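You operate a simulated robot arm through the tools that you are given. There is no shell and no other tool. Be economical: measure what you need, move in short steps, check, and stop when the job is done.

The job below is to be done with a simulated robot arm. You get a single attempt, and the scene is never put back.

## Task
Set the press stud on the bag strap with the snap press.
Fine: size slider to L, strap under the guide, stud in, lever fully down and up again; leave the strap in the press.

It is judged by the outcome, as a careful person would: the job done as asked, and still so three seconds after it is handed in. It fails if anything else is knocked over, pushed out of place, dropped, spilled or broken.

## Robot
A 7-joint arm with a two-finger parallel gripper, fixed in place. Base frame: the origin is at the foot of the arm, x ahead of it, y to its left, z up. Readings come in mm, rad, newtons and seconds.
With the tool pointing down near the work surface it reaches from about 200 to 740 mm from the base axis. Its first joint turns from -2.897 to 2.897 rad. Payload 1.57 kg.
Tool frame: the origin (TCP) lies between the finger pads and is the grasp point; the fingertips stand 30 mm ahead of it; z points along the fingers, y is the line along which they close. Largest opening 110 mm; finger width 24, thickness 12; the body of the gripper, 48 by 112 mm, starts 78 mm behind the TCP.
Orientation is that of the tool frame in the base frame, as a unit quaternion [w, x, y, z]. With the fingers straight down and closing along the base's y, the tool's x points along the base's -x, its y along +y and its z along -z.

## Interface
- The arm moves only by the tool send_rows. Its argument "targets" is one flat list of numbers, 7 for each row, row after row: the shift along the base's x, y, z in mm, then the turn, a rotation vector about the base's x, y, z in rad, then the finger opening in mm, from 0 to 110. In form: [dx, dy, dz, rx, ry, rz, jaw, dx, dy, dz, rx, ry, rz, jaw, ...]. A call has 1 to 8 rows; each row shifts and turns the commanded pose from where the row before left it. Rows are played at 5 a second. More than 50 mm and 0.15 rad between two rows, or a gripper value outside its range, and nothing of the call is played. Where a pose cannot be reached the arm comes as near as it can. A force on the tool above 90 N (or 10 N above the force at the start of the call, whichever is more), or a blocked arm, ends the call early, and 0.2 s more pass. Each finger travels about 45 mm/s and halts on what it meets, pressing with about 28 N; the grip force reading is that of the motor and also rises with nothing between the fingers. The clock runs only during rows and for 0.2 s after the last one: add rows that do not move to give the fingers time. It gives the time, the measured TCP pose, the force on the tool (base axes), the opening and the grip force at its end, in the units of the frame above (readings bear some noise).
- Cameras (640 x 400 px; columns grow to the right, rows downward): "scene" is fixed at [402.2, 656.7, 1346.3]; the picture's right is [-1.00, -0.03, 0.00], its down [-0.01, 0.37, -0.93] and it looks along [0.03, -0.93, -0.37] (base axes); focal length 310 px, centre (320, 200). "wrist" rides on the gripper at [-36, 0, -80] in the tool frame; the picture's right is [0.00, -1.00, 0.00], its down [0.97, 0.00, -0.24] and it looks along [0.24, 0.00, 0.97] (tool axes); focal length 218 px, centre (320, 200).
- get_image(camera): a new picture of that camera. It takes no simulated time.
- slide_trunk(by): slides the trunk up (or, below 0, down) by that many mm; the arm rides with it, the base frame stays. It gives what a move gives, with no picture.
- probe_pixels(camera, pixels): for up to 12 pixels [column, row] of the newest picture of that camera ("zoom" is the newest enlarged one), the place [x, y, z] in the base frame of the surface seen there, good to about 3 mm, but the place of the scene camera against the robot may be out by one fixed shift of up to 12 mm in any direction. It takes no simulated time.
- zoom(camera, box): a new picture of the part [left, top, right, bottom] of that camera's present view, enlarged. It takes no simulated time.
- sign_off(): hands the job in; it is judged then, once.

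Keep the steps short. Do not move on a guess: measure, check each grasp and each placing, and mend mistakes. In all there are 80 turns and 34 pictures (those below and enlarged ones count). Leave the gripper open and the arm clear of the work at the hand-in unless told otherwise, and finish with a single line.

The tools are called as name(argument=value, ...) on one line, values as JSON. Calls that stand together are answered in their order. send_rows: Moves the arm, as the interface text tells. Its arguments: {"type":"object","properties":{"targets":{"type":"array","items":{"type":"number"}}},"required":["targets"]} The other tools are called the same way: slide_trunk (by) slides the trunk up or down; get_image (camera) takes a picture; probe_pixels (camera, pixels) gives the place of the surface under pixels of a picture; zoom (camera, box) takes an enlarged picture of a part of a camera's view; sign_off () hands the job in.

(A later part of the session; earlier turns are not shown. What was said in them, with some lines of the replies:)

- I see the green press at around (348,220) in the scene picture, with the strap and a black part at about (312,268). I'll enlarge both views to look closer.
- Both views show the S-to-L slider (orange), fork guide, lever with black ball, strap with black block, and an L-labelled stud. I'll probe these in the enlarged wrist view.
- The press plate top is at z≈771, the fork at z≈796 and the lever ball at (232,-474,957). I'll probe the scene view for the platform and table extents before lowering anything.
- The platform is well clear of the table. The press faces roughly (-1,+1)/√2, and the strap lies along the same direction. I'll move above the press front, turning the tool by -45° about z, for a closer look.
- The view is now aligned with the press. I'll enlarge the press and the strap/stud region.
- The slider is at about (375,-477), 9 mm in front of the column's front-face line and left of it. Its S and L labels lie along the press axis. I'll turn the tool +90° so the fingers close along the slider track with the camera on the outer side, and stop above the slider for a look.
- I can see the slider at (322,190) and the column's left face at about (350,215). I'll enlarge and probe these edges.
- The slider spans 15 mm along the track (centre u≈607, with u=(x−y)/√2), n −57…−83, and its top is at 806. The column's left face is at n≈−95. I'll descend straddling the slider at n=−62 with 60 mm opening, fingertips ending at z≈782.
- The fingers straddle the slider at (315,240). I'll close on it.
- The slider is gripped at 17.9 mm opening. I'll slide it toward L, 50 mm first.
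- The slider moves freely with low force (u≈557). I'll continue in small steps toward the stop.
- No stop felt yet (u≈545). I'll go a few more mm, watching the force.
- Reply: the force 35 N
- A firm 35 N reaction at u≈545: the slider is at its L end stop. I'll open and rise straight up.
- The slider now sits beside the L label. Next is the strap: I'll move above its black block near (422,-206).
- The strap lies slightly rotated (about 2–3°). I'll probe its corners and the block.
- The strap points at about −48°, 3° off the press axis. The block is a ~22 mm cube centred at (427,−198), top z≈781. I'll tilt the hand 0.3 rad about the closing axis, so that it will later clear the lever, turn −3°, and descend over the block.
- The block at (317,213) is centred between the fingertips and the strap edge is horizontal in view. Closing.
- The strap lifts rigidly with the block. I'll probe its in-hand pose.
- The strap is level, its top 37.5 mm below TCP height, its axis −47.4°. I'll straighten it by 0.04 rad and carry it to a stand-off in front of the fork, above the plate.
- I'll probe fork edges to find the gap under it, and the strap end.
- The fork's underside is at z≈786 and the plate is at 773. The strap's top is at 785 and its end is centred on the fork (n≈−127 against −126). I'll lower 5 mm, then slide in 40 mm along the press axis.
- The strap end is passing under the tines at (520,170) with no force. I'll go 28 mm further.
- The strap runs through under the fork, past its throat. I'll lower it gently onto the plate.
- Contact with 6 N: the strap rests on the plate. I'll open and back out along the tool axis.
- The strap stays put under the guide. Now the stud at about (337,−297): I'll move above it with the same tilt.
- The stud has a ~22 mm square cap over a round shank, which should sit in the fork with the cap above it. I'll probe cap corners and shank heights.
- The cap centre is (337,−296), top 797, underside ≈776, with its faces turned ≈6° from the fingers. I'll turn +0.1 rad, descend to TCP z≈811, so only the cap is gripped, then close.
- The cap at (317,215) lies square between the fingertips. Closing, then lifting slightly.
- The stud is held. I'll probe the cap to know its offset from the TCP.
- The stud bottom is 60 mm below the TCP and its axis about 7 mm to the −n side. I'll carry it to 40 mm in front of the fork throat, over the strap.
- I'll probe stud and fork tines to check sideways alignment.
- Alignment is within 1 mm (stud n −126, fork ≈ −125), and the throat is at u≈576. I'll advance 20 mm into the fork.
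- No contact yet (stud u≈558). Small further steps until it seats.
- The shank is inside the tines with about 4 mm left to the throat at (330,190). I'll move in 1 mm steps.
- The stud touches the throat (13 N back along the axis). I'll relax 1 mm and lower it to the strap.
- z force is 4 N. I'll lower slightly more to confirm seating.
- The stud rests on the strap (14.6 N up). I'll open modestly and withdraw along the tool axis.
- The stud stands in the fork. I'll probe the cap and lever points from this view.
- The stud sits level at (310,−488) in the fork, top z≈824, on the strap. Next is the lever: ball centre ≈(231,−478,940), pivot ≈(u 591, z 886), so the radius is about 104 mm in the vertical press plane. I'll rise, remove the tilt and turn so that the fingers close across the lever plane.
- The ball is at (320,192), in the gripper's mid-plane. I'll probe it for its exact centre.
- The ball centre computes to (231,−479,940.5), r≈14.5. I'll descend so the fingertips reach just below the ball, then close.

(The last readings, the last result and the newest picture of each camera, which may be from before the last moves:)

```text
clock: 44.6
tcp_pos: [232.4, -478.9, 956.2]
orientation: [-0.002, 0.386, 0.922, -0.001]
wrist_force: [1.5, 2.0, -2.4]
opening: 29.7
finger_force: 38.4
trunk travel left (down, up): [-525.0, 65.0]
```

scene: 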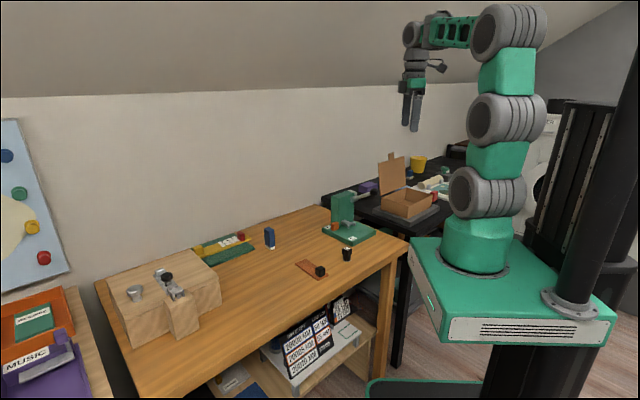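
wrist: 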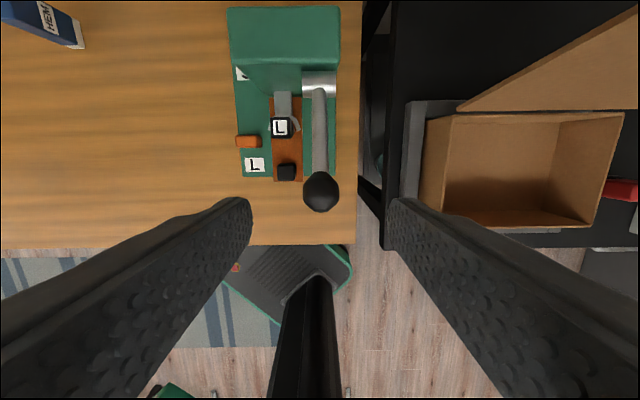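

The ball is gripped (29.7 mm). I'll pull the lever down along its arc, first third.

send_rows(targets=[-2.9, 2.9, -7.9, 0, 0, 0, 20, -2.8, 2.8, -8, 0, 0, 0, 20, -2.0, 2.0, -9, 0, 0, 0, 20, -1.9, 1.9, -9.1, 0, 0, 0, 20, -0.9, 0.9, -9.4, 0, 0, 0, 20, -0.7, 0.7, -9.4, 0, 0, 0, 20, 0, 0, 0, 0, 0, 0, 20])

```text
clock: 46.2
tcp_pos: [221.1, -467.7, 902.7]
orientation: [-0.001, 0.387, 0.922, -0.002]
wrist_force: [6.8, 2.1, 8.7]
opening: 30.1
finger_force: 38.8
trunk travel left (down, up): [-525.0, 65.0]
```

Moving with ~11 N. I'll continue the arc to about −28°.

send_rows(targets=[0.2, -0.2, -9.4, 0, 0, 0, 20, 0.5, -0.5, -9.5, 0, 0, 0, 20, 1.2, -1.2, -9.3, 0, 0, 0, 20, 1.8, -1.8, -9.2, 0, 0, 0, 20, 2.3, -2.3, -8.8, 0, 0, 0, 20, 2.9, -2.9, -8.6, 0, 0, 0, 20, 0, 0, 0, 0, 0, 0, 20])

```text
clock: 47.8
tcp_pos: [228.5, -475.5, 846.4]
orientation: [-0.002, 0.388, 0.922, -0.001]
wrist_force: [-6.8, 9.9, 2.6]
opening: 30.0
finger_force: 39.1
trunk travel left (down, up): [-525.0, 65.0]
```

No stop yet. I'll continue a further 10° in small steps.

send_rows(targets=[2.4, -2.4, -5.5, 0, 0, 0, 20, 2.4, -2.4, -5.3, 0, 0, 0, 20, 2.5, -2.5, -5.1, 0, 0, 0, 20, 0, 0, 0, 0, 0, 0, 20])

```text
clock: 48.8
tcp_pos: [234.8, -481.8, 832.9]
orientation: [-0.001, 0.388, 0.922, -0.002]
wrist_force: [-17.7, 22.6, 18.4]
opening: 30.2
finger_force: 39.5
trunk travel left (down, up): [-525.0, 65.0]
```

Resistance along the arc has risen to ~32 N. I'll press a little more to verify that it's the stop.

send_rows(targets=[0.9, -0.9, -1.7, 0, 0, 0, 20, 0.9, -0.9, -1.7, 0, 0, 0, 20, 0, 0, 0, 0, 0, 0, 20])

```text
clock: 49.6
tcp_pos: [237.2, -484.3, 830.0]
orientation: [0.0, 0.388, 0.922, -0.003]
wrist_force: [-16.7, 17.9, 23.3]
opening: 30.0
finger_force: 39.2
trunk travel left (down, up): [-525.0, 65.0]
```

It moved on 4.5 mm at the same force, so that's resistance and not the stop. Pressing on.

send_rows(targets=[1.8, -1.8, -3.2, 0, 0, 0, 20, 1.9, -1.9, -3.1, 0, 0, 0, 20, 0, 0, 0, 0, 0, 0, 20])

```text
clock: 50.4
tcp_pos: [243.9, -491.2, 821.8]
orientation: [0.001, 0.386, 0.922, -0.003]
wrist_force: [8.1, -5.6, 5.1]
opening: 23.1
finger_force: 6.1
trunk travel left (down, up): [-525.0, 65.0]
```

The opening dropped to 23 mm: the fingers are slipping off the ball. I'll look.

zoom(camera="wrist", box=[200, 60, 440, 260])

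```text
2.00 times, centred on (320, 160) of wrist
```

zoom: 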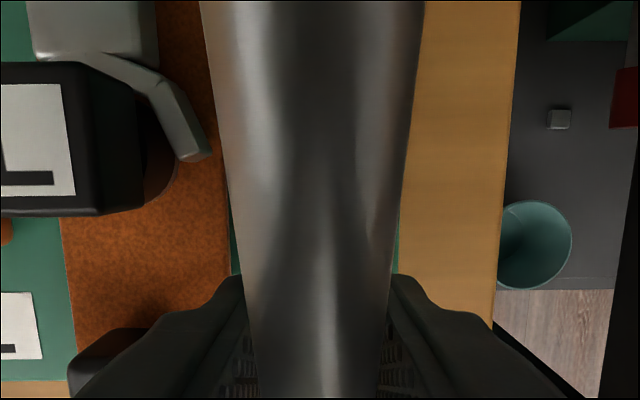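

The lever arm now lies between the fingers. I'll probe points along it to get its angle.

probe_pixels(camera="zoom", pixels=[[315, 20], [315, 80], [317, 150], [318, 220], [318, 290], [318, 340], [318, 380], [318, 395]])

probe_pixels(camera="wrist", pixels=[[318, 10], [318, 40], [319, 220], [320, 240]])

```text
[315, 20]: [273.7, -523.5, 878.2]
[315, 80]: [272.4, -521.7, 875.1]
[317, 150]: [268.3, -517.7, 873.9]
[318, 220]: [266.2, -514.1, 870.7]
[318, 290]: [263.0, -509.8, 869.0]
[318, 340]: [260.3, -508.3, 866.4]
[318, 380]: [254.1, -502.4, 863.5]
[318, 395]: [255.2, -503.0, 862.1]
```

```text
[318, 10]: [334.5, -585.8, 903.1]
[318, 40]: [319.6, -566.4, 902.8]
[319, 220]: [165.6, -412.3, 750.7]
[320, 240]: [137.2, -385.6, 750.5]
```

The arm top slopes at about −30°: it seems the lever stopped near there and the fingers slid up the ball. To make sure it's fully down, I'll release, rise, and press on the ball from above with closed fingers.

send_rows(targets=[0, 0, 0, 0, 0, 0, 40, 0, 0, 0, 0, 0, 0, 44, 0, 0, 15, 0, 0, 0, 44, 0, 0, 25, 0, 0, 0, 44, 0, 0, 33, 0, 0, 0, 44, -6.7, 6.7, 0, 0, 0, 0, 20, -6.7, 6.7, 0, 0, 0, 0, 0, 0, 0, 0, 0, 0, 0, 0])

get_image(camera="wrist")

```text
clock: 52.2
tcp_pos: [228.4, -476.6, 892.7]
orientation: [-0.001, 0.387, 0.922, -0.002]
wrist_force: [-0.7, -0.6, 0.4]
opening: 0.0
finger_force: 13.0
trunk travel left (down, up): [-525.0, 65.0]
```

```text
2 pictures are left
```

wrist: 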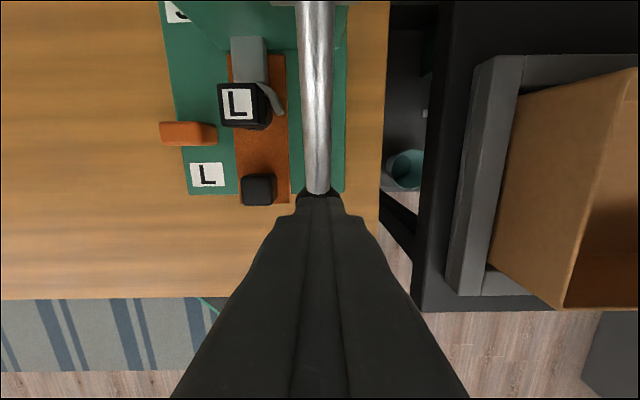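

The lever stays down, and stud, strap and slider are in place. I'll probe the arm for its angle.

probe_pixels(camera="wrist", pixels=[[317, 5], [317, 40], [317, 80], [317, 120], [317, 150], [317, 180], [303, 197], [240, 102], [262, 110], [258, 188], [190, 130], [300, 192]])

```text
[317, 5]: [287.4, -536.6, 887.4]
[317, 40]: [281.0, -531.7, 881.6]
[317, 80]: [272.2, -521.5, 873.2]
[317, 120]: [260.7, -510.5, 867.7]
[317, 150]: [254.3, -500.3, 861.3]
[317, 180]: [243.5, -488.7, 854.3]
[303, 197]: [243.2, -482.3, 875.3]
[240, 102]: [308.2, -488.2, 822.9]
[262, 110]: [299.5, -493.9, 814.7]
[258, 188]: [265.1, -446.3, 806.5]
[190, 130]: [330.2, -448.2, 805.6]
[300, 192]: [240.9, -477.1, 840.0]
```

The lever is at about −27°, and the ball's top is at about z 849. I'll press straight down on the ball with closed fingers.

send_rows(targets=[0, 0, -9, 0, 0, 0, 0, 0, 0, -4, 0, 0, 0, 0, 0, 0, -3, 0, 0, 0, 0, 0, 0, -3, 0, 0, 0, 0, 0, 0, 0, 0, 0, 0, 0])

```text
clock: 53.4
tcp_pos: [228.9, -475.9, 875.8]
orientation: [0.0, 0.387, 0.922, -0.003]
wrist_force: [-0.9, -0.9, 0.0]
opening: 0.0
finger_force: 22.1
trunk travel left (down, up): [-525.0, 65.0]
```

No contact yet (tips at 846). Lowering further.

send_rows(targets=[0, 0, -2, 0, 0, 0, 0, 0, 0, -2, 0, 0, 0, 0, 0, 0, -2, 0, 0, 0, 0, 0, 0, -2, 0, 0, 0, 0, 0, 0, 0, 0, 0, 0, 0])

```text
clock: 54.6
tcp_pos: [229.5, -478.3, 873.6]
orientation: [0.002, 0.388, 0.922, -0.005]
wrist_force: [1.6, 6.9, 48.0]
opening: 0.2
finger_force: 21.4
trunk travel left (down, up): [-525.0, 65.0]
```

48 N at tip height 843.6, like a stop. One firmer press to confirm it doesn't move.

send_rows(targets=[0, 0, -2, 0, 0, 0, 0, 0, 0, -2, 0, 0, 0, 0, 0, 0, 0, 0, 0, 0, 0])

```text
clock: 55.4
tcp_pos: [229.8, -477.3, 873.0]
orientation: [0.005, 0.388, 0.922, -0.008]
wrist_force: [-0.7, 14.4, 70.7]
opening: 0.2
finger_force: 21.4
trunk travel left (down, up): [-525.0, 65.0]
```

It holds at 70 N without moving: the lever is fully down. Now I'll rise, open, and re-grip the ball to bring the lever up.

send_rows(targets=[0, 0, 20, 0, 0, 0, 0, 0, 0, 25, 0, 0, 0, 0, 0, 0, 0, 0, 0, 0, 20, 0, 0, 0, 0, 0, 0, 46, 0, 0, 0, 0, 0, 0, 46, 0, 0, 0, 0, 0, 0, 46])

```text
clock: 56.8
tcp_pos: [229.1, -476.3, 909.0]
orientation: [-0.001, 0.388, 0.922, -0.002]
wrist_force: [-1.4, -0.6, 0.0]
opening: 45.9
finger_force: 0.1
trunk travel left (down, up): [-525.0, 65.0]
```

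Descending around the ball to TCP z≈838 and closing.

send_rows(targets=[1.4, -1.4, -30, 0, 0, 0, 46, 0, 0, -25, 0, 0, 0, 46, 0, 0, -10, 0, 0, 0, 46, 0, 0, -6, 0, 0, 0, 46, 0, 0, 0, 0, 0, 0, 24, 0, 0, 0, 0, 0, 0, 20, 0, 0, 0, 0, 0, 0, 20])

```text
clock: 58.4
tcp_pos: [230.1, -477.1, 837.4]
orientation: [-0.001, 0.388, 0.922, -0.003]
wrist_force: [0.0, -0.3, 0.0]
opening: 30.1
finger_force: 29.7
trunk travel left (down, up): [-525.0, 65.0]
```

Gripped at 30 mm. Raising the lever along the arc, first half.

send_rows(targets=[-3.1, 3.1, 8.4, 0, 0, 0, 20, -2.5, 2.5, 8.8, 0, 0, 0, 20, -2.0, 2.0, 9, 0, 0, 0, 20, -1.5, 1.5, 9.2, 0, 0, 0, 20, -0.8, 0.8, 9.4, 0, 0, 0, 20, -0.4, 0.4, 9.5, 0, 0, 0, 20, 0, 0, 0, 0, 0, 0, 20])

send_rows(targets=[0.4, -0.4, 9.5, 0, 0, 0, 20, 0.8, -0.8, 9.4, 0, 0, 0, 20, 1.5, -1.5, 9.2, 0, 0, 0, 20, 2.0, -2.0, 9, 0, 0, 0, 20, 2.6, -2.6, 8.8, 0, 0, 0, 20, 2.6, -2.6, 7.5, 0, 0, 0, 20, 0, 0, 0, 0, 0, 0, 20])

```text
clock: 60.0
tcp_pos: [219.3, -466.1, 891.4]
orientation: [-0.002, 0.388, 0.922, -0.001]
wrist_force: [-4.2, 6.4, -11.3]
opening: 30.0
finger_force: 39.7
trunk travel left (down, up): [-525.0, 65.0]
```

```text
clock: 61.6
tcp_pos: [230.5, -476.6, 946.8]
orientation: [0.0, 0.387, 0.922, -0.002]
wrist_force: [1.0, 1.5, -0.8]
opening: 30.2
finger_force: 23.0
trunk travel left (down, up): [-525.0, 65.0]
```

The ball is nearly at its starting height (≈938 against 940.5). I'll nudge up to the upper stop.

send_rows(targets=[0.7, -0.7, 1.7, 0, 0, 0, 20, 0.7, -0.7, 1.7, 0, 0, 0, 20, 0, 0, 0, 0, 0, 0, 20])

```text
clock: 62.4
tcp_pos: [230.1, -477.8, 947.8]
orientation: [-0.003, 0.388, 0.921, -0.001]
wrist_force: [-0.9, 0.2, -11.2]
opening: 30.2
finger_force: 39.2
trunk travel left (down, up): [-525.0, 65.0]
```

send_rows(targets=[0.5, -0.5, 1.5, 0, 0, 0, 20, 0.5, -0.5, 1.5, 0, 0, 0, 20, 0, 0, 0, 0, 0, 0, 20])

```text
clock: 63.2
tcp_pos: [232.7, -480.0, 951.5]
orientation: [-0.001, 0.387, 0.922, -0.001]
wrist_force: [-2.7, 3.7, -10.2]
opening: 30.4
finger_force: 39.3
trunk travel left (down, up): [-525.0, 65.0]
```

send_rows(targets=[0.7, -0.7, 1.6, 0, 0, 0, 20, 0.7, -0.7, 1.6, 0, 0, 0, 20, 0, 0, 0, 0, 0, 0, 20])

```text
clock: 64.0
tcp_pos: [232.8, -481.4, 954.7]
orientation: [0.0, 0.388, 0.922, -0.002]
wrist_force: [-3.9, 8.3, -7.0]
opening: 29.7
finger_force: 38.5
trunk travel left (down, up): [-525.0, 65.0]
```

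The lever is at or past its starting position. I'll open, rise clear and look.

send_rows(targets=[0, 0, 0, 0, 0, 0, 44, 0, 0, 0, 0, 0, 0, 60, 0, 0, 0, 0, 0, 0, 70, 0, 0, 30, 0, 0, 0, 70, 0, 0, 45, 0, 0, 0, 70, 0, 0, 20, 0, 0, 0, 70, 0, 0, 0, 0, 0, 0, 70])

get_image(camera="wrist")

```text
clock: 65.6
tcp_pos: [233.2, -481.3, 1049.4]
orientation: [0.0, 0.388, 0.922, -0.002]
wrist_force: [-0.1, -1.2, 0.5]
opening: 69.8
finger_force: 0.1
trunk travel left (down, up): [-525.0, 65.0]
```

```text
1 pictures are left
```

wrist: 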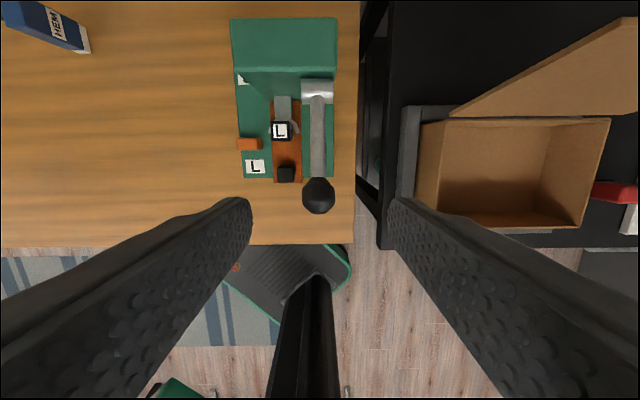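

I'll probe ball, arm, stud, slider and strap for the final state.

probe_pixels(camera="wrist", pixels=[[319, 195], [318, 165], [318, 150], [318, 130], [318, 110], [280, 130], [275, 125], [287, 136], [286, 174], [248, 143], [255, 166], [290, 155]])

```text
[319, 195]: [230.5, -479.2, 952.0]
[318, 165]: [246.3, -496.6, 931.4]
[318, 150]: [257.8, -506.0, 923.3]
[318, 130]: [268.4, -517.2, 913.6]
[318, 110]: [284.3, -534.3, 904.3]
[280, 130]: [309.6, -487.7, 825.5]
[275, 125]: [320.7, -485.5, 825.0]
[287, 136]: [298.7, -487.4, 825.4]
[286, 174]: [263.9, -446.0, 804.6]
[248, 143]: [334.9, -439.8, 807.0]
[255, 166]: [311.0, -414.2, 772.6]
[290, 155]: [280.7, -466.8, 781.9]
```

The ball reads about 3 mm below its original height, while the stud, strap and slider are in place. I'll re-grip it deeper and push to the upper stop with a clear force reading.

send_rows(targets=[-2.8, 2.8, -40, 0, 0, 0, 60, 0, 0, -40, 0, 0, 0, 60, 0, 0, -20, 0, 0, 0, 50, 0, 0, -10, 0, 0, 0, 46, 0, 0, 0, 0, 0, 0, 24, 0, 0, 0, 0, 0, 0, 20, 0, 0, 0, 0, 0, 0, 20])

send_rows(targets=[0.7, -0.7, 1.7, 0, 0, 0, 20, 0.7, -0.7, 1.7, 0, 0, 0, 20, 0.7, -0.7, 1.7, 0, 0, 0, 20, 0, 0, 0, 0, 0, 0, 20])

```text
clock: 67.2
tcp_pos: [231.1, -477.7, 938.3]
orientation: [0.0, 0.388, 0.922, -0.001]
wrist_force: [0.7, 1.4, -1.5]
opening: 30.1
finger_force: 29.7
trunk travel left (down, up): [-525.0, 65.0]
```

```text
clock: 68.2
tcp_pos: [233.1, -479.7, 945.1]
orientation: [-0.002, 0.388, 0.922, -0.001]
wrist_force: [-5.9, 8.0, -8.3]
opening: 30.0
finger_force: 39.0
trunk travel left (down, up): [-525.0, 65.0]
```

send_rows(targets=[0.8, -0.8, 1.6, 0, 0, 0, 20, 0.8, -0.8, 1.6, 0, 0, 0, 20, 0, 0, 0, 0, 0, 0, 20])

```text
clock: 69.0
tcp_pos: [233.4, -480.1, 944.7]
orientation: [-0.003, 0.388, 0.922, 0.001]
wrist_force: [-14.1, 14.6, -27.7]
opening: 30.1
finger_force: 39.0
trunk travel left (down, up): [-525.0, 65.0]
```

The force rose to 34 N with no movement: upper stop reached. I'll open and rise clear.

send_rows(targets=[0, 0, 0, 0, 0, 0, 44, 0, 0, 0, 0, 0, 0, 60, 0, 0, 0, 0, 0, 0, 60, 0, 0, 30, 0, 0, 0, 60, 0, 0, 45, 0, 0, 0, 80, 0, 0, 45, 0, 0, 0, 80, -10, 25, 20, 0, 0, 0, 80, -10, 25, 20, 0, 0, 0, 80])

get_image(camera="wrist")

```text
clock: 70.8
tcp_pos: [214.8, -431.0, 1109.7]
orientation: [-0.002, 0.387, 0.922, -0.002]
wrist_force: [-0.5, 0.4, 0.1]
opening: 80.1
finger_force: 0.1
trunk travel left (down, up): [-525.0, 65.0]
```

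```text
0 pictures are left
```

wrist: 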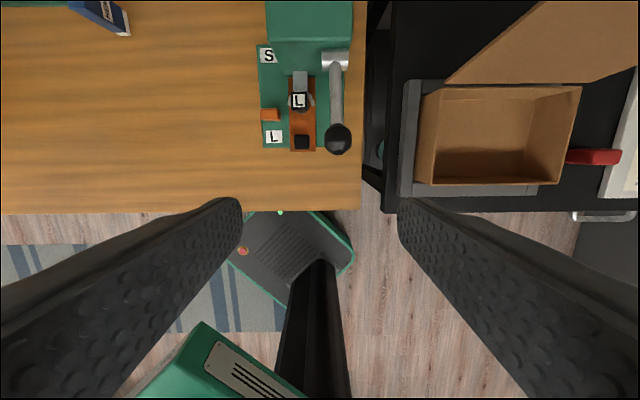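

The lever is up at (337,140), the slider is by L, the strap is under the guide with the stud in it, and the arm is clear with the gripper open. Handing in.

sign_off()

```text
The job is handed in.
```

The slider is at its L stop, the strap is under the guide with the stud seated, and the lever went fully down and back up to its stops; the strap is left in the press.
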